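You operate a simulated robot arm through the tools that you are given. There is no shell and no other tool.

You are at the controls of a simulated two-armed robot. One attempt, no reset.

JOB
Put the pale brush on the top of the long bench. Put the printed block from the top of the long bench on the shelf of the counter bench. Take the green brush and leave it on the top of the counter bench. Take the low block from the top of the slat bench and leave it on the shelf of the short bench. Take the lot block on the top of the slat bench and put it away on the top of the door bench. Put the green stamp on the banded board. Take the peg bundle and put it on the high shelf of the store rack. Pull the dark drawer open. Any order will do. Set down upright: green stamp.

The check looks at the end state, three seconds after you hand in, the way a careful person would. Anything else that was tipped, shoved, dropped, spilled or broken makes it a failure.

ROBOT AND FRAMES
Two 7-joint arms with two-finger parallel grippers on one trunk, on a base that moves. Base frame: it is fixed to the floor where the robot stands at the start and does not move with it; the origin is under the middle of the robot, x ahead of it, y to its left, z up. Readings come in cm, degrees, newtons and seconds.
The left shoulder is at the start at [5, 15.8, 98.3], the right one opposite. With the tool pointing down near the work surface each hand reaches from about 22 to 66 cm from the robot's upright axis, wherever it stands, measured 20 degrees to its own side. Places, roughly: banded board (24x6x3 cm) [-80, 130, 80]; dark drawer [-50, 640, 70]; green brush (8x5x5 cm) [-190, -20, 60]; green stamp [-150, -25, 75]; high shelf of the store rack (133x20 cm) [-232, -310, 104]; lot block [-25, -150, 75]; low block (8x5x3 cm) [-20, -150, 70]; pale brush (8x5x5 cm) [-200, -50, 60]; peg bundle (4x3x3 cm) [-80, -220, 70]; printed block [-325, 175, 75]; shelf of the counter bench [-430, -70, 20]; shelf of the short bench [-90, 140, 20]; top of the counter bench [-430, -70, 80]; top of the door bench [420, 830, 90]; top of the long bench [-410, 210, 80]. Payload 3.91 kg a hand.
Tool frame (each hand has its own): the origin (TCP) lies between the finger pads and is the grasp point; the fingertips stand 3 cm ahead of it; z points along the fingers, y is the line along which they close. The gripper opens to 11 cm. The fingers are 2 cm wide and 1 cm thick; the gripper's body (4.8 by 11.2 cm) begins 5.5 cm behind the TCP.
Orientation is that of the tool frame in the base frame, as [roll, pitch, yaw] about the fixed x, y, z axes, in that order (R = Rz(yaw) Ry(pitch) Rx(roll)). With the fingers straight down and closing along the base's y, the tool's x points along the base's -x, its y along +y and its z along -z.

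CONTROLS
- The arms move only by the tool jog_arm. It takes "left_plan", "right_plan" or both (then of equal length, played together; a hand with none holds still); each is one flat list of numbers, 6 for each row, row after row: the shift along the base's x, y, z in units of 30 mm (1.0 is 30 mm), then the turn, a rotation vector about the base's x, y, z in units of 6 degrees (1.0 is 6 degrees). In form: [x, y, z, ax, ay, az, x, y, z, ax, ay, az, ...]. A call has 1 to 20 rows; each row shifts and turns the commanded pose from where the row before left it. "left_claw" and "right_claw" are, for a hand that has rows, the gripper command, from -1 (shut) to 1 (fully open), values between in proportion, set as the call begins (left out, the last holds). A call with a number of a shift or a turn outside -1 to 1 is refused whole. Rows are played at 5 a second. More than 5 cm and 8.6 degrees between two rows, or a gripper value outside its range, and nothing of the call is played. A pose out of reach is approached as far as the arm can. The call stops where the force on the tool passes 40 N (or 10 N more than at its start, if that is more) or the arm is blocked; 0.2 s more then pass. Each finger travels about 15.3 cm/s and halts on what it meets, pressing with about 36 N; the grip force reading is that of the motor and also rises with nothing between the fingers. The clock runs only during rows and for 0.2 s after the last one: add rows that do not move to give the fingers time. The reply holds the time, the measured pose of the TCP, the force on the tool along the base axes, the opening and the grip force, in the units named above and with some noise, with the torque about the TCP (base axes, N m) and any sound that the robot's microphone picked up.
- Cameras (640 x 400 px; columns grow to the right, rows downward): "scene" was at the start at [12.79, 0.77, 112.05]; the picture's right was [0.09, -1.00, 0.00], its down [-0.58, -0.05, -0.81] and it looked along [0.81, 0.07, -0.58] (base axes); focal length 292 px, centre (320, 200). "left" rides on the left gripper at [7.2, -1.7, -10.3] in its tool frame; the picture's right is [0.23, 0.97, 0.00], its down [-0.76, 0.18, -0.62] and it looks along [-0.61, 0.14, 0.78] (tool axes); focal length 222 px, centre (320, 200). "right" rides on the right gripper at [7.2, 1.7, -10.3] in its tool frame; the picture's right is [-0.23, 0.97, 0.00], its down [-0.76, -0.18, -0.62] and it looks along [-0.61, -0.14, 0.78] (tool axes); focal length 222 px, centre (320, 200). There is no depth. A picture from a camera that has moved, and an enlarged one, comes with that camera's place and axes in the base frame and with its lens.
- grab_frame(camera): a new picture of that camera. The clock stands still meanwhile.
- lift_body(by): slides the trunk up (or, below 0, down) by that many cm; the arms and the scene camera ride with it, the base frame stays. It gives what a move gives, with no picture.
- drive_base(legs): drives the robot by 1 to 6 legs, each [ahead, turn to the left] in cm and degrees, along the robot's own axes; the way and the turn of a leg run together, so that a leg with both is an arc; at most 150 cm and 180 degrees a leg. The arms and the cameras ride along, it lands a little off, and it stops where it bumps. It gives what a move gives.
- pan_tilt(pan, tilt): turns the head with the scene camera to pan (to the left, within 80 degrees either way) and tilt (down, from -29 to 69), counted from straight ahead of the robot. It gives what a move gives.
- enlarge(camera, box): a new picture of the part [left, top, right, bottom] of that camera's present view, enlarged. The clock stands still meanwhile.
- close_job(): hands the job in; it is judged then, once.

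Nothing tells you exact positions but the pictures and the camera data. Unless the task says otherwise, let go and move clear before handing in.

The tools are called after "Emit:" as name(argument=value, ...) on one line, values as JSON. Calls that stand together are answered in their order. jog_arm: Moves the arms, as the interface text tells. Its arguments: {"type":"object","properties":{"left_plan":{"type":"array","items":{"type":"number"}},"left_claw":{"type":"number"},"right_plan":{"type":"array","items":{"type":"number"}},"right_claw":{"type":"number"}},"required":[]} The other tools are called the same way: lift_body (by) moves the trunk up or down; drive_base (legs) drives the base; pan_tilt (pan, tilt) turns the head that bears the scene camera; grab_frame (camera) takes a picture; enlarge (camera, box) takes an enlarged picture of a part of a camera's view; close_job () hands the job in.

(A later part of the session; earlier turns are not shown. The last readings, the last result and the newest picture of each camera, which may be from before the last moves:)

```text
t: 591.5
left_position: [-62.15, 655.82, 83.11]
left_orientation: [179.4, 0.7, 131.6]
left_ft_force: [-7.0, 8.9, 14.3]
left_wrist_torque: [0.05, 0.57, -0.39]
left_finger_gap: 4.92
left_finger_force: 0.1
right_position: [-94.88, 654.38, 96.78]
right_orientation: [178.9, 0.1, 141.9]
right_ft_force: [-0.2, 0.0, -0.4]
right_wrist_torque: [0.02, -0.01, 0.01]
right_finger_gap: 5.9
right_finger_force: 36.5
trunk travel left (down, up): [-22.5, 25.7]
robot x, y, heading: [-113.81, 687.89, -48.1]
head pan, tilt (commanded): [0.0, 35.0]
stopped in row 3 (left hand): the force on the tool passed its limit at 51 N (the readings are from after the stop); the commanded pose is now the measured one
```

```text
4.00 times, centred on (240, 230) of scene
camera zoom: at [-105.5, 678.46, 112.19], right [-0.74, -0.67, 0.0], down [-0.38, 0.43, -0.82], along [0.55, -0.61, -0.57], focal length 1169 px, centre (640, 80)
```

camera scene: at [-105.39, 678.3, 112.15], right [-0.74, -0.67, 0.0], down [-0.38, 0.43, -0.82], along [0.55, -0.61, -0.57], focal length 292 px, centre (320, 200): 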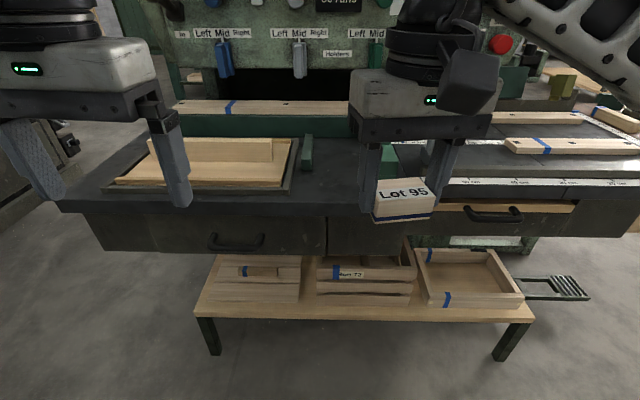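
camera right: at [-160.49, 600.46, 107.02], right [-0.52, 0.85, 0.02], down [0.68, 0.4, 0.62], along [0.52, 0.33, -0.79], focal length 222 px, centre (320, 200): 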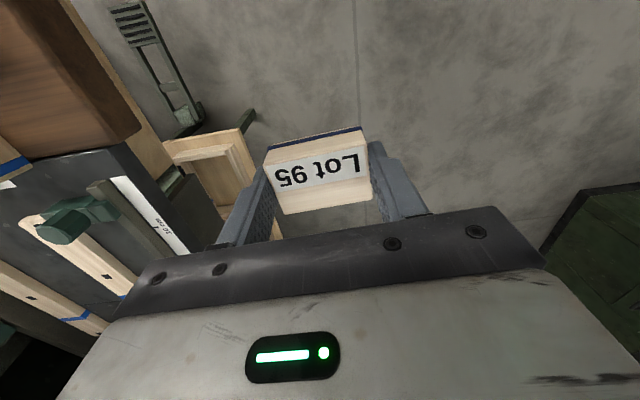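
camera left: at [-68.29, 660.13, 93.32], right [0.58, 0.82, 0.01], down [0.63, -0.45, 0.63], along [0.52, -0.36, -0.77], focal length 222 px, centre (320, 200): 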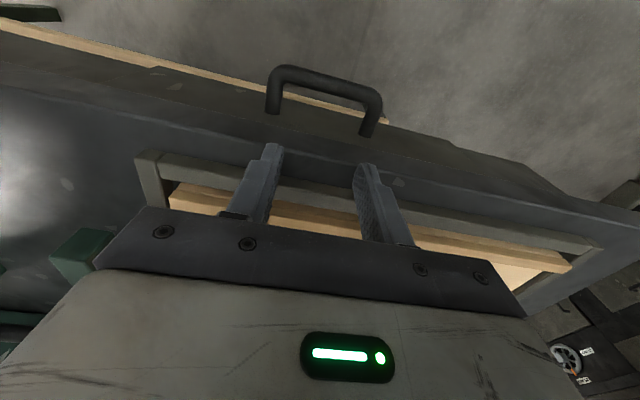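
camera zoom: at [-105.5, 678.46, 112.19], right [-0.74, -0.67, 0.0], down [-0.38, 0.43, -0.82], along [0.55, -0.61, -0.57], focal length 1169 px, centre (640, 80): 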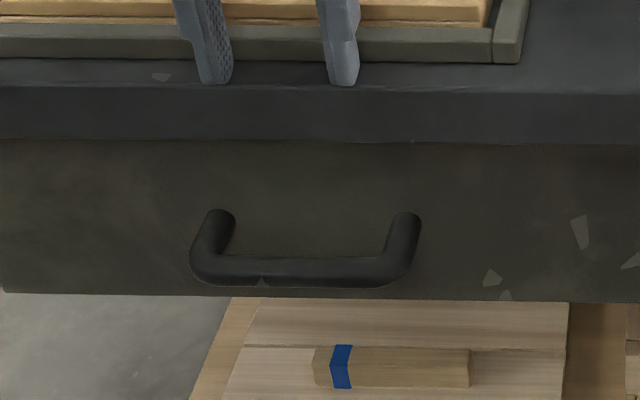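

The fingers touched the table top: it overhangs to just in front of the bar, so hooking from above won't work. I'll raise, retract, and turn the left hand so it can grip the bar from the front (closing vertically).

Emit:
jog_arm(left_plan=[0, 0, 0.6, 0, 0, 0, -0.2, 0.22, 1, 0, 0, 0, -0.6, 0.66, 1, 0, 0, 0, -0.6, 0.66, 1, 0, 0, 0, -0.6, 0.66, 0.8, 0, 0, 0, -0.6, 0.66, 0.5, 0, 0, 0, -0.6, 0.66, 0, 0, 0, 0])

Emit:
jog_arm(left_plan=[0, 0, 0, 0, 0, -1, 0, 0, 0, 0, 0, -1, 0, 0, 0, 0, 0, -1, 0, 0, 0, 0, 0, -1, 0, 0, 0, 0, 0, -1, 0, 0, 0, 0, 0, -1, 0, 0, 0, 0, 0, -1, 0, 0, 0, 0, 0, -1, 0, 0, 0, 0, 0, -1, 0, 0, 0, 0, 0, -1, 0, 0, 0, 0, 0, -1, 0, 0, 0, 0, 0, -1, 0, 0, 0, 0, 0, -1, 0, 0, 0, 0, 0, -1, 0, 0, 0, 0, 0, -1])

Emit:
grab_frame(camera="scene")

```text
t: 593.1
left_position: [-71.66, 666.37, 97.38]
left_orientation: [179.3, 0.6, 131.9]
left_ft_force: [0.1, -0.1, 0.1]
left_wrist_torque: [-0.01, 0.01, -0.03]
left_finger_gap: 5.01
left_finger_force: 0.2
right_position: [-94.81, 654.41, 96.7]
right_orientation: [178.9, 0.1, 141.9]
right_ft_force: [-0.7, 0.0, -0.2]
right_wrist_torque: [-0.01, 0.0, -0.04]
right_finger_gap: 5.86
right_finger_force: 35.2
trunk travel left (down, up): [-22.5, 25.7]
robot x, y, heading: [-114.14, 687.5, -48.0]
head pan, tilt (commanded): [0.0, 35.0]
```

```text
t: 596.3
left_position: [-71.64, 666.18, 97.39]
left_orientation: [179.3, 0.7, 41.8]
left_ft_force: [-0.3, 0.5, -0.5]
left_wrist_torque: [-0.01, -0.05, -0.02]
left_finger_gap: 5.01
left_finger_force: 0.1
right_position: [-94.93, 654.39, 96.57]
right_orientation: [178.9, 0.0, 142.0]
right_ft_force: [0.0, -0.9, -0.1]
right_wrist_torque: [-0.01, 0.03, 0.01]
right_finger_gap: 5.86
right_finger_force: 36.1
trunk travel left (down, up): [-22.5, 25.7]
robot x, y, heading: [-113.93, 687.8, -48.1]
head pan, tilt (commanded): [0.0, 35.0]
```

```text
taken
camera scene: at [-105.37, 678.33, 112.15], right [-0.74, -0.67, 0.0], down [-0.38, 0.43, -0.82], along [0.55, -0.61, -0.57], focal length 292 px, centre (320, 200)
```

scene: 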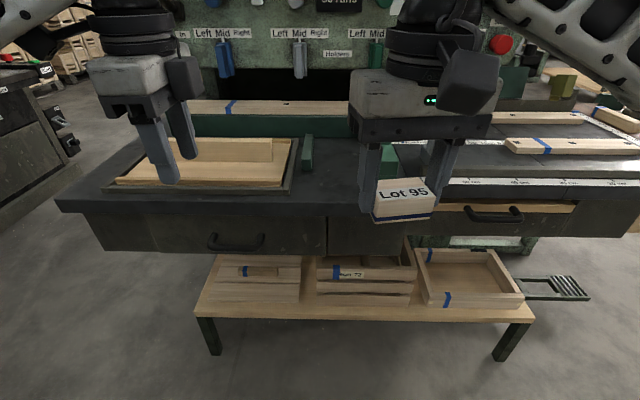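

Yaw worked. Now pitching the left hand 60° so its fingers point forward.

Emit:
jog_arm(left_plan=[0, 0, 0, -0.743, -0.669, 0, 0, 0, 0, -0.743, -0.669, 0, 0, 0, 0, -0.743, -0.669, 0, 0, 0, 0, -0.743, -0.669, 0, 0, 0, 0, -0.743, -0.669, 0, 0, 0, 0, -0.743, -0.669, 0, 0, 0, 0, -0.743, -0.669, 0, 0, 0, 0, -0.743, -0.669, 0, 0, 0, 0, -0.743, -0.669, 0, 0, 0, 0, -0.743, -0.669, 0])

Emit:
grab_frame(camera="left")

Emit:
grab_frame(camera="scene")

```text
t: 598.5
left_position: [-71.52, 666.13, 97.4]
left_orientation: [119.1, 0.2, 41.3]
left_ft_force: [0.7, -0.2, -0.1]
left_wrist_torque: [-0.02, 0.0, -0.01]
left_finger_gap: 4.97
left_finger_force: 0.0
right_position: [-94.88, 654.32, 96.82]
right_orientation: [178.8, 0.0, 141.8]
right_ft_force: [0.5, 0.1, 0.1]
right_wrist_torque: [0.01, 0.01, 0.03]
right_finger_gap: 5.88
right_finger_force: 35.8
trunk travel left (down, up): [-22.5, 25.7]
robot x, y, heading: [-113.73, 687.62, -48.2]
head pan, tilt (commanded): [0.0, 35.0]
```

```text
taken
camera left: at [-72.55, 678.46, 100.89], right [0.49, -0.2, 0.85], down [-0.87, -0.16, 0.46], along [0.04, -0.97, -0.25], focal length 222 px, centre (320, 200)
```

left: 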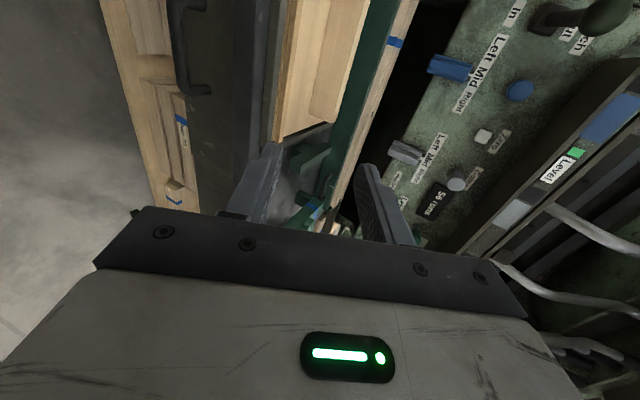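

```text
taken
camera scene: at [-105.36, 678.33, 112.15], right [-0.74, -0.67, 0.0], down [-0.38, 0.43, -0.82], along [0.55, -0.61, -0.57], focal length 292 px, centre (320, 200)
```

scene: 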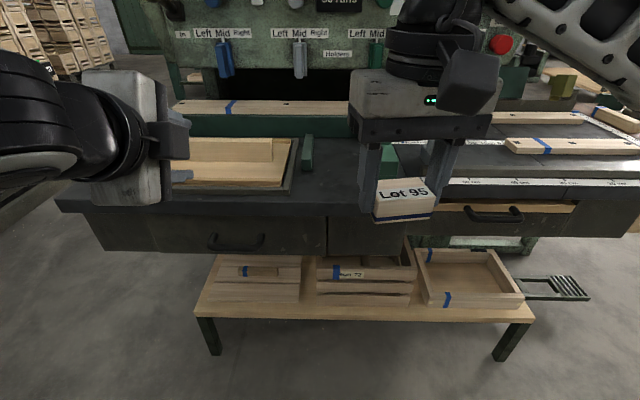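

The left hand now points forward (60° pitch), fingers stacked vertically. Lowering it in front of the handle.

Emit:
jog_arm(left_plan=[0.05, -0.03, -0.8, 0, 0, 0, 0.05, -0.03, -0.9, 0, 0, 0, 0.05, -0.03, -0.9, 0, 0, 0, 0.05, -0.03, -0.9, 0, 0, 0, 0.05, -0.03, -0.9, 0, 0, 0, 0.05, -0.03, -0.9, 0, 0, 0, 0.05, -0.03, -0.9, 0, 0, 0, 0, 0, -0.95, 0, 0, 0])

Emit:
grab_frame(camera="left")

Emit:
grab_frame(camera="scene")

```text
t: 600.3
left_position: [-70.42, 665.45, 75.82]
left_orientation: [119.3, 0.3, 41.3]
left_ft_force: [0.4, -0.8, -0.5]
left_wrist_torque: [-0.02, -0.01, 0.01]
left_finger_gap: 5.01
left_finger_force: 0.0
right_position: [-94.93, 654.28, 96.7]
right_orientation: [178.9, -0.1, 141.7]
right_ft_force: [-0.5, 0.2, -1.3]
right_wrist_torque: [0.0, 0.03, 0.04]
right_finger_gap: 5.87
right_finger_force: 35.8
trunk travel left (down, up): [-22.5, 25.7]
robot x, y, heading: [-113.94, 687.9, -48.2]
head pan, tilt (commanded): [0.0, 35.0]
```

```text
taken
camera left: at [-71.32, 677.81, 79.45], right [0.49, -0.2, 0.85], down [-0.87, -0.16, 0.46], along [0.04, -0.97, -0.26], focal length 222 px, centre (320, 200)
```

left: 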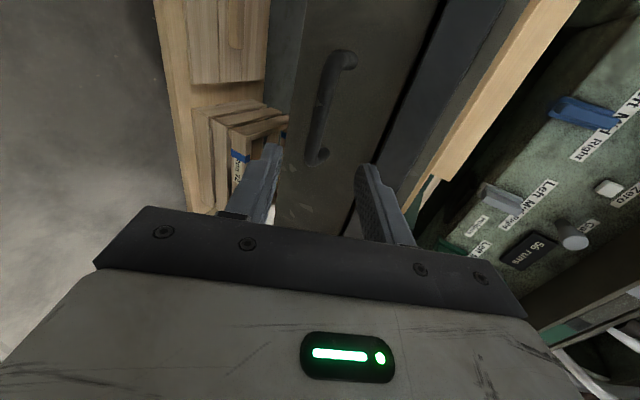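

```text
taken
camera scene: at [-105.36, 678.33, 112.15], right [-0.74, -0.67, 0.0], down [-0.38, 0.43, -0.82], along [0.55, -0.61, -0.57], focal length 292 px, centre (320, 200)
```

scene: 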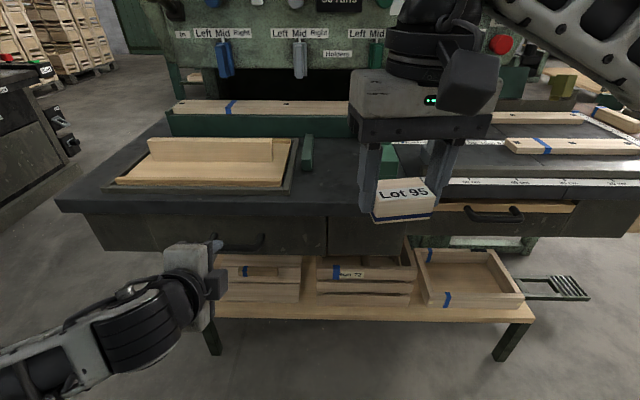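

Emit:
enlarge(camera="left", box=[230, 30, 430, 230])

```text
2.00 times, centred on (330, 130) of left
camera zoom: at [-71.32, 677.81, 79.45], right [0.49, -0.2, 0.85], down [-0.87, -0.16, 0.46], along [0.04, -0.97, -0.26], focal length 444 px, centre (300, 340)
```

zoom: 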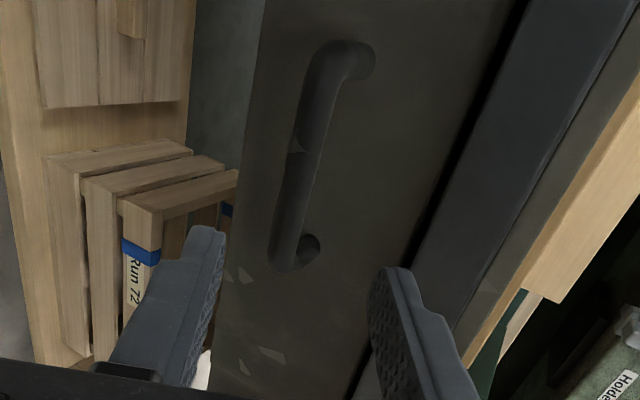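

The bar runs right between the open fingers' line of approach. Advancing along the finger direction.

Emit:
jog_arm(left_plan=[0.407, -0.458, -0.323, 0, 0, 0, 0.407, -0.458, -0.323, 0, 0, 0, 0.407, -0.458, -0.323, 0, 0, 0, 0.35, -0.39, -0.28, 0, 0, 0])

Emit:
grab_frame(camera="left")

Emit:
enlarge(camera="scene", box=[120, 180, 320, 310])

```text
t: 601.3
left_position: [-65.59, 660.12, 72.37]
left_orientation: [119.3, 0.3, 41.3]
left_ft_force: [0.5, -0.7, 0.0]
left_wrist_torque: [-0.03, -0.01, 0.01]
left_finger_gap: 5.02
left_finger_force: 0.0
right_position: [-94.89, 654.28, 96.67]
right_orientation: [178.9, 0.0, 141.8]
right_ft_force: [0.1, 0.6, -0.6]
right_wrist_torque: [0.0, 0.0, -0.01]
right_finger_gap: 5.86
right_finger_force: 36.3
trunk travel left (down, up): [-22.5, 25.7]
robot x, y, heading: [-114.01, 687.85, -48.2]
head pan, tilt (commanded): [0.0, 35.0]
```

```text
taken
camera left: at [-66.63, 672.45, 75.84], right [0.49, -0.2, 0.85], down [-0.87, -0.16, 0.46], along [0.04, -0.97, -0.26], focal length 222 px, centre (320, 200)
```

left: 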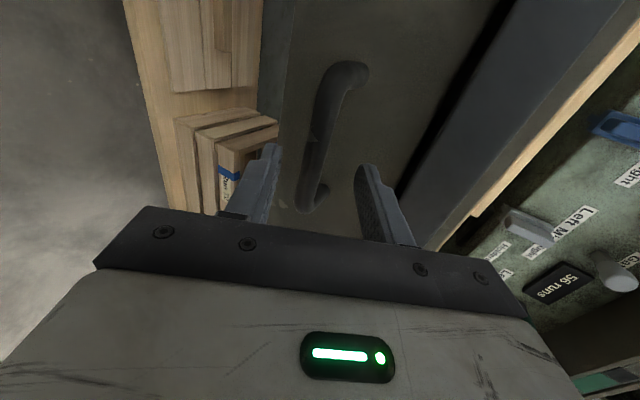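

```text
3.08 times, centred on (220, 245) of scene
camera zoom: at [-105.37, 678.32, 112.15], right [-0.74, -0.67, 0.0], down [-0.38, 0.43, -0.82], along [0.55, -0.61, -0.57], focal length 899 px, centre (628, 62)
```

zoom: 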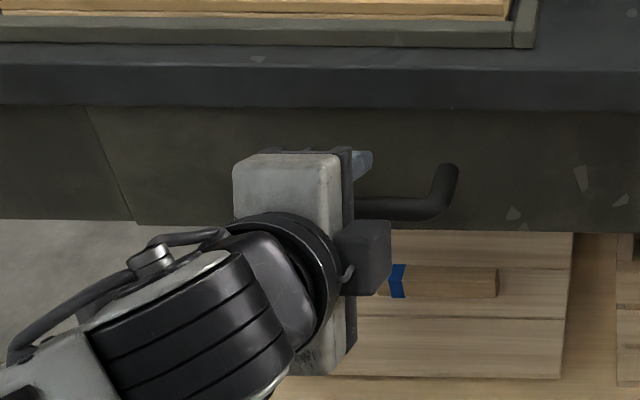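

Emit:
jog_arm(left_plan=[0.21, -0.25, -0.22, 0, 0, 0, 0.21, -0.25, -0.22, 0, 0, 0])

Emit:
grab_frame(camera="left")

```text
t: 601.9
left_position: [-64.45, 658.74, 70.9]
left_orientation: [119.2, 0.2, 41.3]
left_ft_force: [-0.2, 1.1, 0.5]
left_wrist_torque: [0.0, -0.02, 0.03]
left_finger_gap: 4.99
left_finger_force: 0.1
right_position: [-94.92, 654.34, 96.6]
right_orientation: [178.9, 0.0, 141.8]
right_ft_force: [-0.1, -0.5, 0.2]
right_wrist_torque: [0.03, -0.04, -0.03]
right_finger_gap: 5.88
right_finger_force: 36.0
trunk travel left (down, up): [-22.5, 25.7]
robot x, y, heading: [-114.02, 687.67, -47.8]
head pan, tilt (commanded): [0.0, 35.0]
```

```text
taken
camera left: at [-65.5, 670.91, 74.5], right [0.49, -0.2, 0.85], down [-0.87, -0.16, 0.46], along [0.04, -0.97, -0.26], focal length 222 px, centre (320, 200)
```

left: 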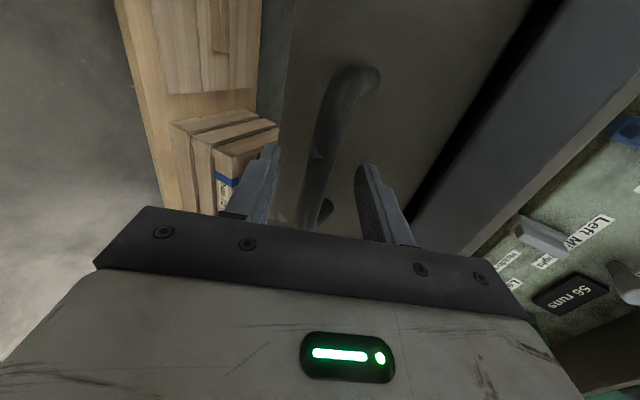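

The bar now lies between the two fingers. Closing on it.

Emit:
jog_arm(left_plan=[0, 0, 0, 0, 0, 0, 0, 0, 0, 0, 0, 0, 0, 0, 0, 0, 0, 0, 0, 0, 0, 0, 0, 0], left_claw=-1)

Emit:
grab_frame(camera="left")

```text
t: 602.9
left_position: [-64.57, 658.61, 70.84]
left_orientation: [119.5, 0.2, 41.4]
left_ft_force: [-3.7, 4.8, -6.3]
left_wrist_torque: [0.66, -0.64, -0.25]
left_finger_gap: 1.55
left_finger_force: 44.5
right_position: [-95.03, 654.35, 96.67]
right_orientation: [178.9, -0.1, 141.7]
right_ft_force: [0.2, 0.5, 0.2]
right_wrist_torque: [0.01, 0.01, -0.02]
right_finger_gap: 5.88
right_finger_force: 36.3
trunk travel left (down, up): [-22.5, 25.7]
robot x, y, heading: [-114.3, 687.8, -48.0]
head pan, tilt (commanded): [0.0, 35.0]
```

```text
taken
camera left: at [-65.54, 670.95, 74.41], right [0.49, -0.21, 0.85], down [-0.87, -0.16, 0.46], along [0.04, -0.97, -0.26], focal length 222 px, centre (320, 200)
```

left: 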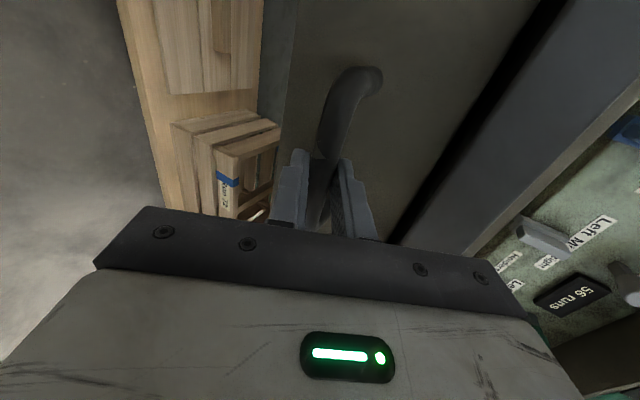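

Gripped the bar (1.55 cm gap). Pulling straight back slowly.

Emit:
jog_arm(left_plan=[-0.2, 0.22, 0, 0, 0, 0, -0.2, 0.22, 0, 0, 0, 0, -0.27, 0.3, 0, 0, 0, 0, -0.27, 0.3, 0, 0, 0, 0])

Emit:
grab_frame(camera="scene")

Emit:
grab_frame(camera="left")

```text
t: 603.9
left_position: [-67.32, 661.87, 70.74]
left_orientation: [119.5, 0.1, 41.4]
left_ft_force: [2.0, 3.0, -11.4]
left_wrist_torque: [0.43, -0.32, -0.91]
left_finger_gap: 1.53
left_finger_force: 45.0
right_position: [-94.81, 654.29, 96.61]
right_orientation: [178.8, -0.1, 141.8]
right_ft_force: [0.3, -0.1, -0.3]
right_wrist_torque: [0.01, 0.0, -0.02]
right_finger_gap: 5.87
right_finger_force: 36.4
trunk travel left (down, up): [-22.5, 25.7]
robot x, y, heading: [-113.73, 687.88, -48.1]
head pan, tilt (commanded): [0.0, 35.0]
```

```text
taken
camera scene: at [-105.28, 678.3, 112.13], right [-0.74, -0.67, 0.0], down [-0.38, 0.43, -0.82], along [0.55, -0.61, -0.57], focal length 292 px, centre (320, 200)
```

scene: 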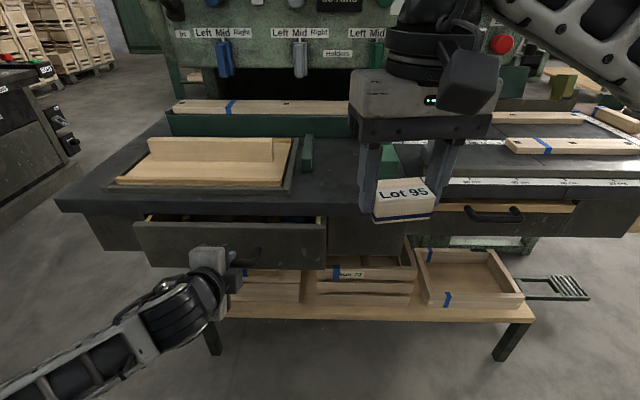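

```text
taken
camera left: at [-68.29, 674.14, 74.41], right [0.49, -0.21, 0.85], down [-0.87, -0.16, 0.46], along [0.04, -0.97, -0.26], focal length 222 px, centre (320, 200)
```

left: 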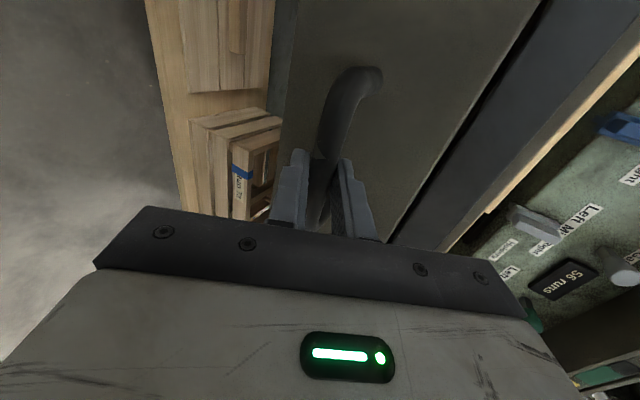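

The drawer is opening. Continuing to pull.

Emit:
jog_arm(left_plan=[-0.3, 0.333, 0, 0, 0, 0, -0.33, 0.37, 0, 0, 0, 0, -0.33, 0.37, 0, 0, 0, 0, -0.33, 0.37, 0, 0, 0, 0, -0.33, 0.37, 0, 0, 0, 0, -0.33, 0.37, 0, 0, 0, 0])

Emit:
grab_frame(camera="scene")

```text
t: 605.3
left_position: [-73.22, 668.69, 70.67]
left_orientation: [119.4, 0.1, 41.5]
left_ft_force: [8.4, 9.4, -9.6]
left_wrist_torque: [0.49, -0.39, -0.71]
left_finger_gap: 1.59
left_finger_force: 44.9
right_position: [-94.86, 654.43, 96.59]
right_orientation: [178.9, 0.0, 141.8]
right_ft_force: [-0.3, 0.0, -0.6]
right_wrist_torque: [-0.03, 0.03, 0.02]
right_finger_gap: 5.86
right_finger_force: 36.3
trunk travel left (down, up): [-22.5, 25.7]
robot x, y, heading: [-113.8, 687.88, -48.3]
head pan, tilt (commanded): [0.0, 35.0]
```

```text
taken
camera scene: at [-105.27, 678.35, 112.14], right [-0.74, -0.67, 0.0], down [-0.38, 0.43, -0.82], along [0.55, -0.61, -0.57], focal length 292 px, centre (320, 200)
```

scene: 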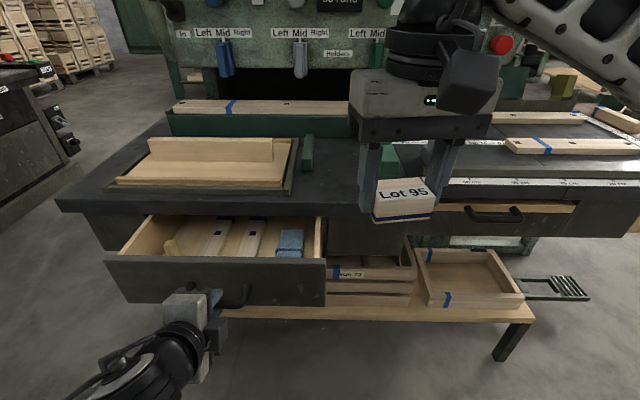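

Open about 13 cm. I'll ease the sideways load and continue pulling by backing the base up.

Emit:
jog_arm(left_plan=[0.1, 0.1, 0, 0, 0, 0, 0.05, 0.05, 0, 0, 0, 0])

Emit:
drive_base(legs=[[-8, 0]])

Emit:
grab_frame(camera="scene")

```text
t: 605.9
left_position: [-73.11, 668.65, 70.8]
left_orientation: [119.5, 0.6, 40.8]
left_ft_force: [-13.4, -12.2, -13.7]
left_wrist_torque: [0.79, -0.92, 0.36]
left_finger_gap: 1.58
left_finger_force: 45.0
right_position: [-94.92, 654.11, 96.66]
right_orientation: [178.8, -0.1, 141.7]
right_ft_force: [0.1, 0.1, 0.2]
right_wrist_torque: [0.02, 0.01, 0.0]
right_finger_gap: 5.86
right_finger_force: 35.8
trunk travel left (down, up): [-22.5, 25.7]
robot x, y, heading: [-113.96, 687.54, -48.2]
head pan, tilt (commanded): [0.0, 35.0]
```

```text
t: 607.0
left_position: [-78.5, 674.79, 70.73]
left_orientation: [119.5, 0.3, 41.0]
left_ft_force: [-16.2, -11.8, -9.4]
left_wrist_torque: [0.3, -0.14, -1.05]
left_finger_gap: 1.58
left_finger_force: 45.1
right_position: [-100.46, 660.35, 96.59]
right_orientation: [178.8, -0.1, 141.8]
right_ft_force: [0.4, 1.2, 0.1]
right_wrist_torque: [0.02, 0.02, -0.01]
right_finger_gap: 5.89
right_finger_force: 35.8
trunk travel left (down, up): [-22.5, 25.7]
robot x, y, heading: [-119.39, 693.69, -48.0]
head pan, tilt (commanded): [0.0, 35.0]
```

```text
taken
camera scene: at [-110.84, 684.25, 112.14], right [-0.74, -0.67, 0.0], down [-0.38, 0.43, -0.82], along [0.55, -0.61, -0.57], focal length 292 px, centre (320, 200)
```

scene: 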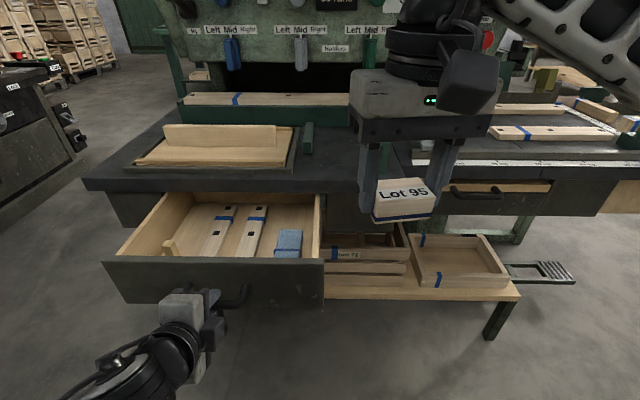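

Open ~21 cm. Relieving the side load and pulling a bit more.

Emit:
jog_arm(left_plan=[-0.09, -0.08, 0, 0, 0, 0, 0, 0, 0, 0, 0, 0])

Emit:
drive_base(legs=[[-6, 0]])

Emit:
grab_frame(camera="scene")

```text
t: 607.6
left_position: [-78.4, 674.74, 70.81]
left_orientation: [119.4, 0.1, 41.4]
left_ft_force: [13.3, 13.7, 0.8]
left_wrist_torque: [0.44, -0.43, -0.67]
left_finger_gap: 1.58
left_finger_force: 44.7
right_position: [-100.39, 660.42, 96.64]
right_orientation: [178.9, -0.2, 141.7]
right_ft_force: [-0.6, 0.5, -1.1]
right_wrist_torque: [0.03, 0.01, 0.03]
right_finger_gap: 5.9
right_finger_force: 35.7
trunk travel left (down, up): [-22.5, 25.7]
robot x, y, heading: [-119.34, 694.4, -48.3]
head pan, tilt (commanded): [0.0, 35.0]
```

```text
t: 608.4
left_position: [-79.16, 675.79, 71.0]
left_orientation: [118.8, -0.1, 41.2]
left_ft_force: [0.6, -1.1, 0.5]
left_wrist_torque: [0.23, -0.22, -0.3]
left_finger_gap: 1.58
left_finger_force: 44.9
right_position: [-101.45, 661.48, 96.73]
right_orientation: [179.0, -0.1, 141.6]
right_ft_force: [1.1, 1.1, -0.5]
right_wrist_torque: [-0.01, 0.04, 0.03]
right_finger_gap: 5.85
right_finger_force: 36.6
trunk travel left (down, up): [-22.5, 25.7]
robot x, y, heading: [-120.5, 694.91, -48.1]
head pan, tilt (commanded): [0.0, 35.0]
stopped in leg 1: the force on the tool passed its limit at 99 N (the readings are from after the stop); the commanded pose is now the measured one
```

```text
taken
camera scene: at [-111.87, 685.55, 112.16], right [-0.74, -0.67, 0.0], down [-0.38, 0.43, -0.82], along [0.55, -0.61, -0.57], focal length 292 px, centre (320, 200)
```

scene: 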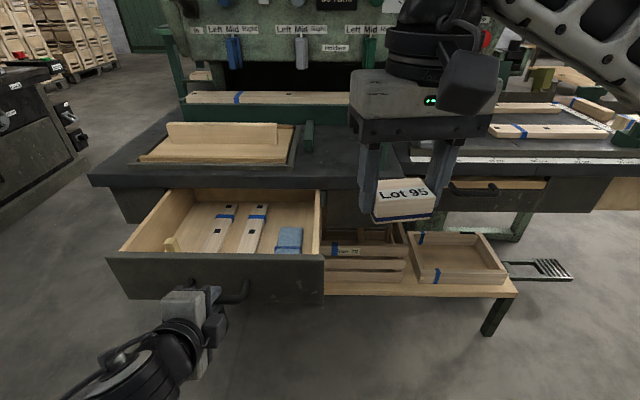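

The drawer hit its end stop: fully open (~22 cm). Releasing the handle and withdrawing along the finger axis.

Emit:
jog_arm(left_plan=[0, 0, 0, 0, 0, 0, 0, 0, 0, 0, 0, 0, 0, 0, 0, 0, 0, 0], left_claw=0)

Emit:
grab_frame(camera="left")

Emit:
jog_arm(left_plan=[-0.38, 0.43, 0.32, 0, 0, 0, -0.38, 0.43, 0.32, 0, 0, 0, -0.38, 0.43, 0.32, 0, 0, 0, -0.38, 0.43, 0.32, 0, 0, 0])

Emit:
grab_frame(camera="scene")

```text
t: 609.2
left_position: [-79.18, 675.75, 70.98]
left_orientation: [118.8, 0.0, 41.4]
left_ft_force: [0.2, -0.4, 1.1]
left_wrist_torque: [0.0, -0.01, -0.01]
left_finger_gap: 5.49
left_finger_force: 0.0
right_position: [-101.49, 661.53, 96.64]
right_orientation: [178.9, -0.2, 141.7]
right_ft_force: [-0.1, 0.1, 0.1]
right_wrist_torque: [0.04, 0.01, -0.01]
right_finger_gap: 5.88
right_finger_force: 35.9
trunk travel left (down, up): [-22.5, 25.7]
robot x, y, heading: [-120.33, 694.91, -48.2]
head pan, tilt (commanded): [0.0, 35.0]
```

```text
taken
camera left: at [-80.2, 687.97, 74.54], right [0.48, -0.2, 0.85], down [-0.88, -0.16, 0.45], along [0.04, -0.97, -0.25], focal length 222 px, centre (320, 200)
```

left: 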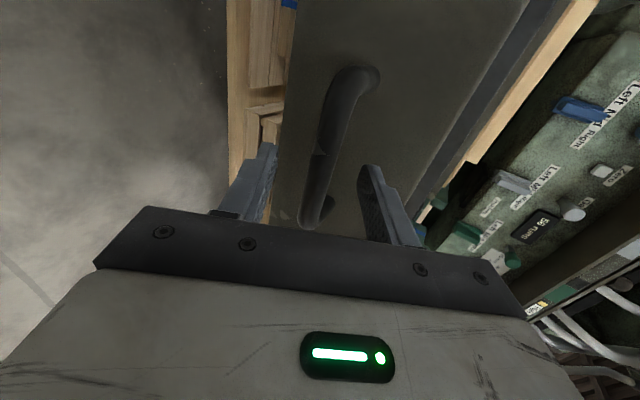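

```text
t: 610.2
left_position: [-83.02, 679.54, 73.6]
left_orientation: [118.7, -0.1, 41.4]
left_ft_force: [0.5, 0.1, -0.3]
left_wrist_torque: [0.01, -0.02, 0.03]
left_finger_gap: 5.49
left_finger_force: 0.0
left hand out of reach, approached as far as the arm can: row 4
right_position: [-101.31, 661.49, 96.58]
right_orientation: [178.9, -0.1, 141.7]
right_ft_force: [-0.4, 0.0, -0.7]
right_wrist_torque: [-0.02, 0.03, -0.02]
right_finger_gap: 5.87
right_finger_force: 35.9
trunk travel left (down, up): [-22.5, 25.7]
robot x, y, heading: [-120.58, 694.84, -48.3]
head pan, tilt (commanded): [0.0, 35.0]
```

```text
taken
camera scene: at [-111.87, 685.56, 112.15], right [-0.74, -0.67, 0.0], down [-0.38, 0.43, -0.82], along [0.55, -0.61, -0.57], focal length 292 px, centre (320, 200)
```

scene: 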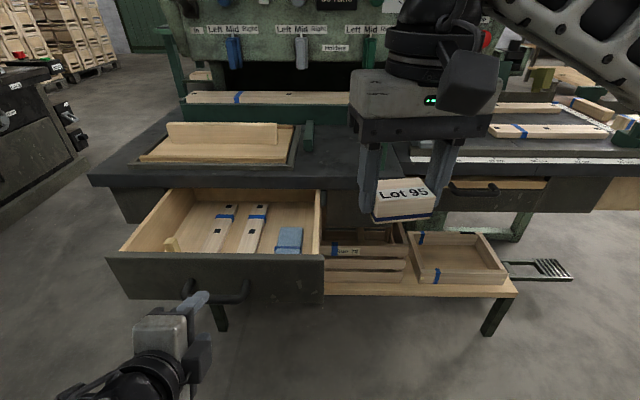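

The hand is clear of the handle. Backing the base away from the open drawer.

Emit:
drive_base(legs=[[-25, 0]])

Emit:
grab_frame(camera="scene")

```text
t: 612.0
left_position: [-99.82, 698.23, 73.65]
left_orientation: [118.7, -0.2, 41.3]
left_ft_force: [0.7, 0.2, 0.3]
left_wrist_torque: [0.02, -0.02, -0.01]
left_finger_gap: 5.5
left_finger_force: 0.0
right_position: [-118.37, 680.32, 96.58]
right_orientation: [178.9, -0.1, 141.5]
right_ft_force: [0.1, -0.3, -0.5]
right_wrist_torque: [-0.02, 0.01, 0.03]
right_finger_gap: 5.86
right_finger_force: 35.5
trunk travel left (down, up): [-22.5, 25.7]
robot x, y, heading: [-137.61, 713.84, -48.0]
head pan, tilt (commanded): [0.0, 35.0]
```

```text
taken
camera scene: at [-128.74, 704.35, 112.15], right [-0.75, -0.67, 0.0], down [-0.38, 0.43, -0.82], along [0.54, -0.61, -0.57], focal length 292 px, centre (320, 200)
```

scene: 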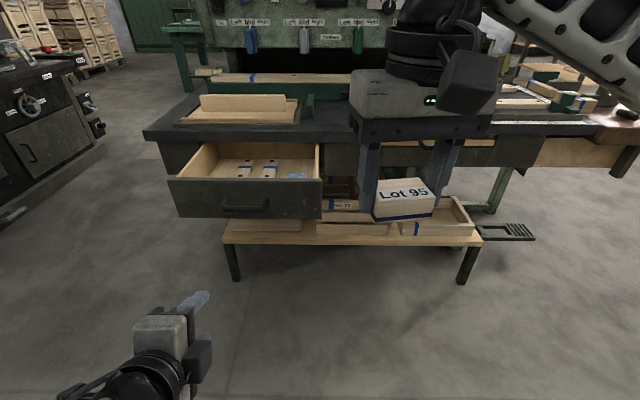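

Drawer stays open. Restoring the left hand to a compact raised pose.

Emit:
jog_arm(left_plan=[0, 0, 0.9, 0.728, 0.656, 0, 0, 0, 0.9, 0.728, 0.656, 0, 0, 0, 0.9, 0.728, 0.656, 0, 0, 0, 0.9, 0.728, 0.656, 0, 0, 0, 0.9, 0.728, 0.656, 0, 0, 0, 0.9, 0.728, 0.656, 0, 0, 0, 0.9, 0.728, 0.656, 0, 0, 0, 0.9, 0.728, 0.656, 0, 0, 0, 0.9, 0.728, 0.656, 0, 0, 0, 0.5, 0.728, 0.656, 0])

Emit:
jog_arm(left_plan=[0, 0, 0, 0, 0, 1, 0, 0, 0, 0, 0, 1, 0, 0, 0, 0, 0, 1, 0, 0, 0, 0, 0, 1, 0, 0, 0, 0, 0, 1, 0, 0, 0, 0, 0, 1, 0, 0, 0, 0, 0, 1, 0, 0, 0, 0, 0, 1, 0, 0, 0, 0, 0, 1, 0, 0, 0, 0, 0, 1, 0, 0, 0, 0, 0, 1, 0, 0, 0, 0, 0, 1, 0, 0, 0, 0, 0, 1, 0, 0, 0, 0, 0, 1, 0, 0, 0, 0, 0, 1])

Emit:
pan_tilt(pan=60, tilt=10)

Emit:
grab_frame(camera="scene")

```text
t: 614.2
left_position: [-98.97, 695.75, 98.06]
left_orientation: [177.6, 0.8, 41.6]
left_ft_force: [-0.2, -0.9, -0.2]
left_wrist_torque: [-0.02, -0.02, 0.01]
left_finger_gap: 5.5
left_finger_force: 0.0
left hand out of reach, approached as far as the arm can: row 1, 2
right_position: [-118.35, 680.31, 96.64]
right_orientation: [178.9, -0.1, 141.5]
right_ft_force: [1.0, -0.7, -0.2]
right_wrist_torque: [0.01, 0.01, -0.01]
right_finger_gap: 5.89
right_finger_force: 36.4
trunk travel left (down, up): [-22.5, 25.7]
robot x, y, heading: [-137.52, 713.72, -48.4]
head pan, tilt (commanded): [0.0, 35.0]
```

```text
t: 617.4
left_position: [-98.84, 695.92, 97.86]
left_orientation: [177.6, 0.7, 131.7]
left_ft_force: [0.2, -0.1, 0.8]
left_wrist_torque: [0.01, 0.03, 0.01]
left_finger_gap: 5.48
left_finger_force: 0.0
right_position: [-118.26, 680.23, 96.6]
right_orientation: [178.9, 0.0, 141.6]
right_ft_force: [0.3, -0.4, 0.1]
right_wrist_torque: [-0.03, 0.02, -0.02]
right_finger_gap: 5.86
right_finger_force: 36.2
trunk travel left (down, up): [-22.5, 25.7]
robot x, y, heading: [-136.97, 713.86, -48.4]
head pan, tilt (commanded): [0.0, 35.0]
```

```text
t: 618.7
left_position: [-98.79, 695.81, 97.84]
left_orientation: [177.5, 0.6, 131.5]
left_ft_force: [-0.8, -0.4, -0.3]
left_wrist_torque: [-0.03, -0.01, -0.06]
left_finger_gap: 5.52
left_finger_force: 0.0
right_position: [-118.31, 680.33, 96.54]
right_orientation: [178.9, 0.0, 141.4]
right_ft_force: [0.0, -0.6, -0.6]
right_wrist_torque: [0.0, 0.0, 0.0]
right_finger_gap: 5.89
right_finger_force: 35.9
trunk travel left (down, up): [-22.5, 25.7]
robot x, y, heading: [-137.1, 714.1, -48.3]
head pan, tilt (commanded): [60.0, 10.0]
```

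```text
taken
camera scene: at [-125.49, 712.8, 116.16], right [0.2, -0.98, 0.0], down [-0.17, -0.04, -0.98], along [0.96, 0.2, -0.17], focal length 292 px, centre (320, 200)
```

scene: 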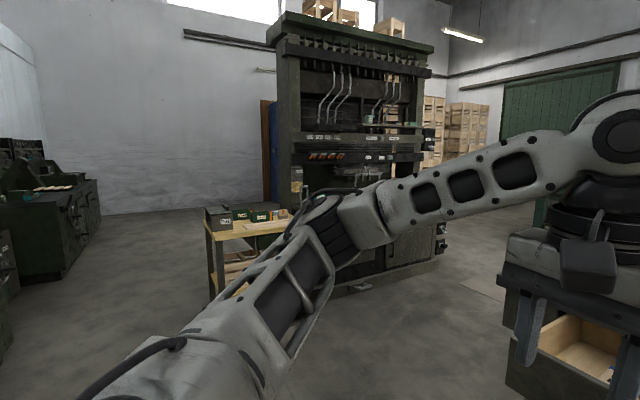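

The way east runs between the dark cabinet and the machine. I'll drive along the aisle, then diagonally through, and look for the doorway.

Emit:
drive_base(legs=[[0, 57.6], [147, 0], [0, -55]])

Emit:
pan_tilt(pan=0, tilt=15)

Emit:
grab_frame(camera="scene")

```text
t: 630.9
left_position: [44.44, 722.58, 97.92]
left_orientation: [177.7, 0.8, 135.2]
left_ft_force: [0.9, -0.4, -0.1]
left_wrist_torque: [0.0, -0.02, 0.0]
left_finger_gap: 5.51
left_finger_force: 0.1
right_position: [25.83, 705.82, 96.62]
right_orientation: [178.9, -0.1, 145.1]
right_ft_force: [0.3, 0.4, -0.8]
right_wrist_torque: [-0.04, 0.03, 0.01]
right_finger_gap: 5.86
right_finger_force: 36.3
trunk travel left (down, up): [-22.5, 25.7]
robot x, y, heading: [4.63, 738.13, -44.9]
head pan, tilt (commanded): [60.0, 10.0]
```

```text
t: 632.2
left_position: [44.45, 722.57, 97.88]
left_orientation: [177.6, 0.7, 135.2]
left_ft_force: [-0.4, -1.1, 0.4]
left_wrist_torque: [0.02, 0.02, -0.01]
left_finger_gap: 5.49
left_finger_force: 0.1
right_position: [25.77, 705.78, 96.65]
right_orientation: [178.9, 0.0, 145.0]
right_ft_force: [0.0, -0.3, -1.0]
right_wrist_torque: [-0.01, -0.04, 0.01]
right_finger_gap: 5.86
right_finger_force: 35.9
trunk travel left (down, up): [-22.5, 25.7]
robot x, y, heading: [4.63, 738.15, -44.7]
head pan, tilt (commanded): [0.0, 15.0]
```

```text
taken
camera scene: at [14.4, 728.77, 115.35], right [-0.7, -0.71, 0.0], down [-0.18, 0.18, -0.97], along [0.69, -0.68, -0.26], focal length 292 px, centre (320, 200)
```

scene: 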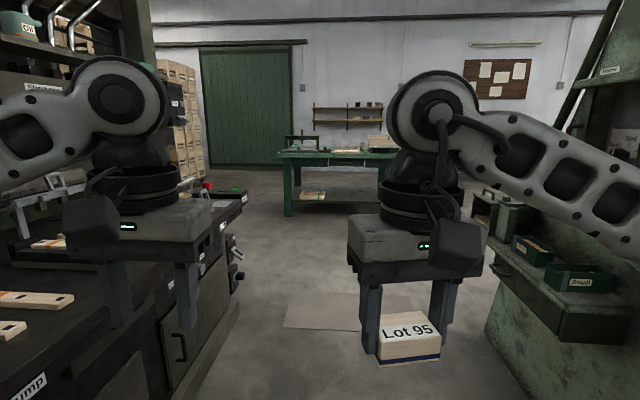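

The passage ahead is wide enough. Driving through to beyond the cabinet.

Emit:
drive_base(legs=[[145, 0], [55, 0], [0, 75]])

Emit:
pan_tilt(pan=0, tilt=12)

Emit:
grab_frame(camera="scene")

```text
t: 645.4
left_position: [174.35, 629.28, 97.92]
left_orientation: [177.6, 0.7, -151.9]
left_ft_force: [-0.1, 0.3, -0.2]
left_wrist_torque: [0.0, 0.0, 0.01]
left_finger_gap: 5.51
left_finger_force: 0.1
right_position: [184.99, 606.41, 96.61]
right_orientation: [179.1, -0.2, -141.9]
right_ft_force: [-0.5, 0.7, 0.1]
right_wrist_torque: [0.01, -0.01, -0.02]
right_finger_gap: 5.85
right_finger_force: 36.4
trunk travel left (down, up): [-22.5, 25.7]
robot x, y, heading: [148.06, 595.75, 28.3]
head pan, tilt (commanded): [0.0, 15.0]
```

```text
t: 646.1
left_position: [174.49, 629.17, 97.93]
left_orientation: [177.6, 0.7, -151.8]
left_ft_force: [0.4, -0.3, -0.1]
left_wrist_torque: [-0.02, -0.01, -0.03]
left_finger_gap: 5.51
left_finger_force: 0.0
right_position: [185.07, 606.54, 96.65]
right_orientation: [178.9, -0.1, -141.9]
right_ft_force: [-0.3, -1.1, -0.2]
right_wrist_torque: [0.0, 0.03, 0.06]
right_finger_gap: 5.87
right_finger_force: 35.8
trunk travel left (down, up): [-22.5, 25.7]
robot x, y, heading: [147.99, 595.7, 28.2]
head pan, tilt (commanded): [0.0, 12.0]
```

```text
taken
camera scene: at [159.73, 602.18, 115.83], right [0.47, -0.88, 0.0], down [-0.18, -0.1, -0.98], along [0.86, 0.46, -0.21], focal length 292 px, centre (320, 200)
```

scene: 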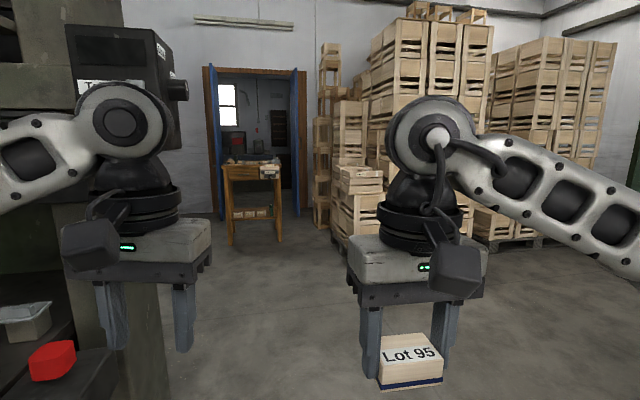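

The door bench is the small wooden table right before the doorway. Enlarging its top.

Emit:
enlarge(camera="scene", box=[190, 120, 320, 260])

```text
2.86 times, centred on (255, 190) of scene
camera zoom: at [159.73, 602.18, 115.83], right [0.47, -0.88, 0.0], down [-0.18, -0.1, -0.98], along [0.86, 0.46, -0.21], focal length 835 px, centre (506, 229)
```

zoom: 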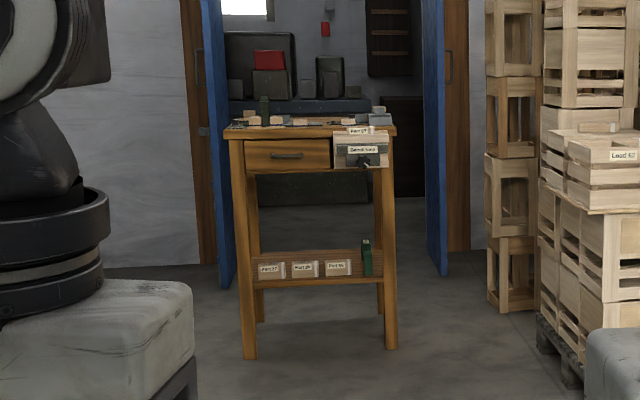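

Driving to a spot in front of the door bench, keeping clear of the cabinet corner.

Emit:
drive_base(legs=[[0, -12.6], [88, 0], [0, 33.5], [140, 0], [45, 0]])

Emit:
pan_tilt(pan=0, tilt=25)

Emit:
grab_frame(camera="scene")

```text
t: 661.9
left_position: [362.76, 799.01, 97.98]
left_orientation: [177.6, 0.8, -130.9]
left_ft_force: [-0.4, -0.1, 0.4]
left_wrist_torque: [-0.05, 0.0, -0.04]
left_finger_gap: 5.48
left_finger_force: 0.1
right_position: [380.77, 781.54, 96.65]
right_orientation: [179.0, -0.1, -121.0]
right_ft_force: [0.0, 0.5, -0.3]
right_wrist_torque: [-0.04, 0.04, 0.02]
right_finger_gap: 5.86
right_finger_force: 36.3
trunk travel left (down, up): [-22.5, 25.7]
robot x, y, heading: [349.91, 758.46, 49.3]
head pan, tilt (commanded): [0.0, 12.0]
```

```text
t: 662.6
left_position: [362.75, 798.9, 97.91]
left_orientation: [177.6, 0.7, -130.8]
left_ft_force: [-0.2, -1.2, 0.1]
left_wrist_torque: [0.01, 0.01, 0.0]
left_finger_gap: 5.5
left_finger_force: 0.0
right_position: [380.77, 781.58, 96.62]
right_orientation: [178.9, -0.1, -121.0]
right_ft_force: [0.6, -0.5, 0.0]
right_wrist_torque: [-0.03, 0.02, 0.0]
right_finger_gap: 5.87
right_finger_force: 36.1
trunk travel left (down, up): [-22.5, 25.7]
robot x, y, heading: [349.62, 758.42, 49.2]
head pan, tilt (commanded): [0.0, 25.0]
```

```text
taken
camera scene: at [358.62, 768.39, 113.73], right [0.76, -0.65, 0.0], down [-0.28, -0.32, -0.91], along [0.59, 0.69, -0.42], focal length 292 px, centre (320, 200)
```

scene: 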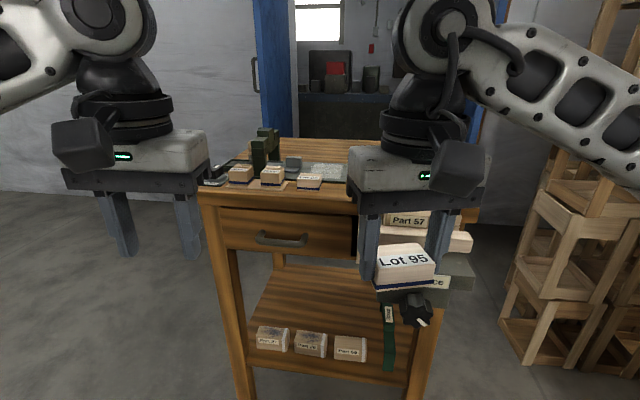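

The door bench top (≈z 90) is just below my hands, so I'll raise the trunk 16 cm and look down on it.

Emit:
lift_body(by=16)

Emit:
pan_tilt(pan=0, tilt=40)

Emit:
grab_frame(camera="scene")

Emit:
enlarge(camera="scene", box=[180, 80, 480, 260])

Emit:
grab_frame(camera="left")

```text
t: 664.4
left_position: [362.75, 798.9, 114.0]
left_orientation: [177.6, 0.8, -130.9]
left_ft_force: [-0.4, -0.2, -0.4]
left_wrist_torque: [0.0, -0.02, -0.02]
left_finger_gap: 5.49
left_finger_force: 0.0
right_position: [380.76, 781.53, 112.69]
right_orientation: [178.9, -0.1, -121.0]
right_ft_force: [-0.1, -0.3, -0.3]
right_wrist_torque: [0.0, 0.0, -0.01]
right_finger_gap: 5.85
right_finger_force: 36.0
trunk travel left (down, up): [-38.5, 9.7]
robot x, y, heading: [349.89, 758.38, 49.3]
head pan, tilt (commanded): [0.0, 25.0]
```

```text
t: 665.2
left_position: [362.76, 798.97, 113.82]
left_orientation: [177.6, 0.6, -130.9]
left_ft_force: [-0.6, 0.0, 0.3]
left_wrist_torque: [-0.02, -0.02, -0.01]
left_finger_gap: 5.47
left_finger_force: 0.0
right_position: [380.81, 781.51, 112.68]
right_orientation: [178.9, -0.2, -121.0]
right_ft_force: [1.1, -0.3, -0.3]
right_wrist_torque: [0.01, 0.03, -0.01]
right_finger_gap: 5.84
right_finger_force: 35.8
trunk travel left (down, up): [-38.5, 9.7]
robot x, y, heading: [349.86, 758.8, 49.1]
head pan, tilt (commanded): [0.0, 40.0]
```

```text
taken
camera scene: at [358.15, 767.85, 127.4], right [0.76, -0.65, 0.0], down [-0.42, -0.49, -0.77], along [0.5, 0.58, -0.64], focal length 292 px, centre (320, 200)
```

scene: 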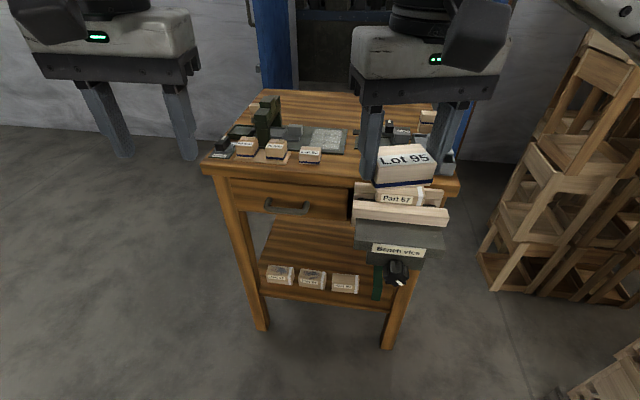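

```text
2.13 times, centred on (330, 170) of scene
camera zoom: at [358.15, 767.85, 127.4], right [0.76, -0.65, 0.0], down [-0.42, -0.49, -0.77], along [0.5, 0.58, -0.64], focal length 623 px, centre (299, 264)
```

zoom: 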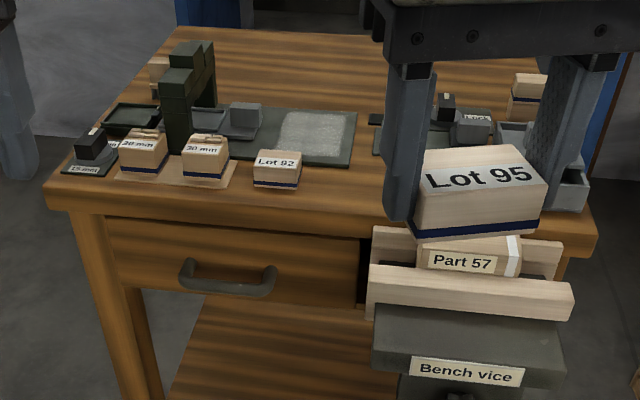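

```text
taken
camera left: at [359.62, 792.03, 124.13], right [-0.88, 0.47, 0.04], down [0.38, 0.67, 0.64], along [0.27, 0.58, -0.77], focal length 222 px, centre (320, 200)
```

left: 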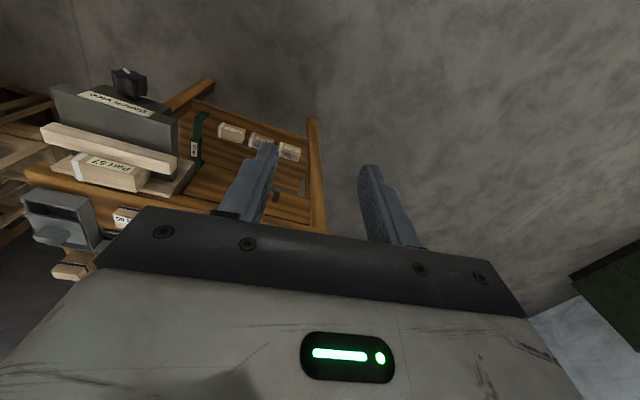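

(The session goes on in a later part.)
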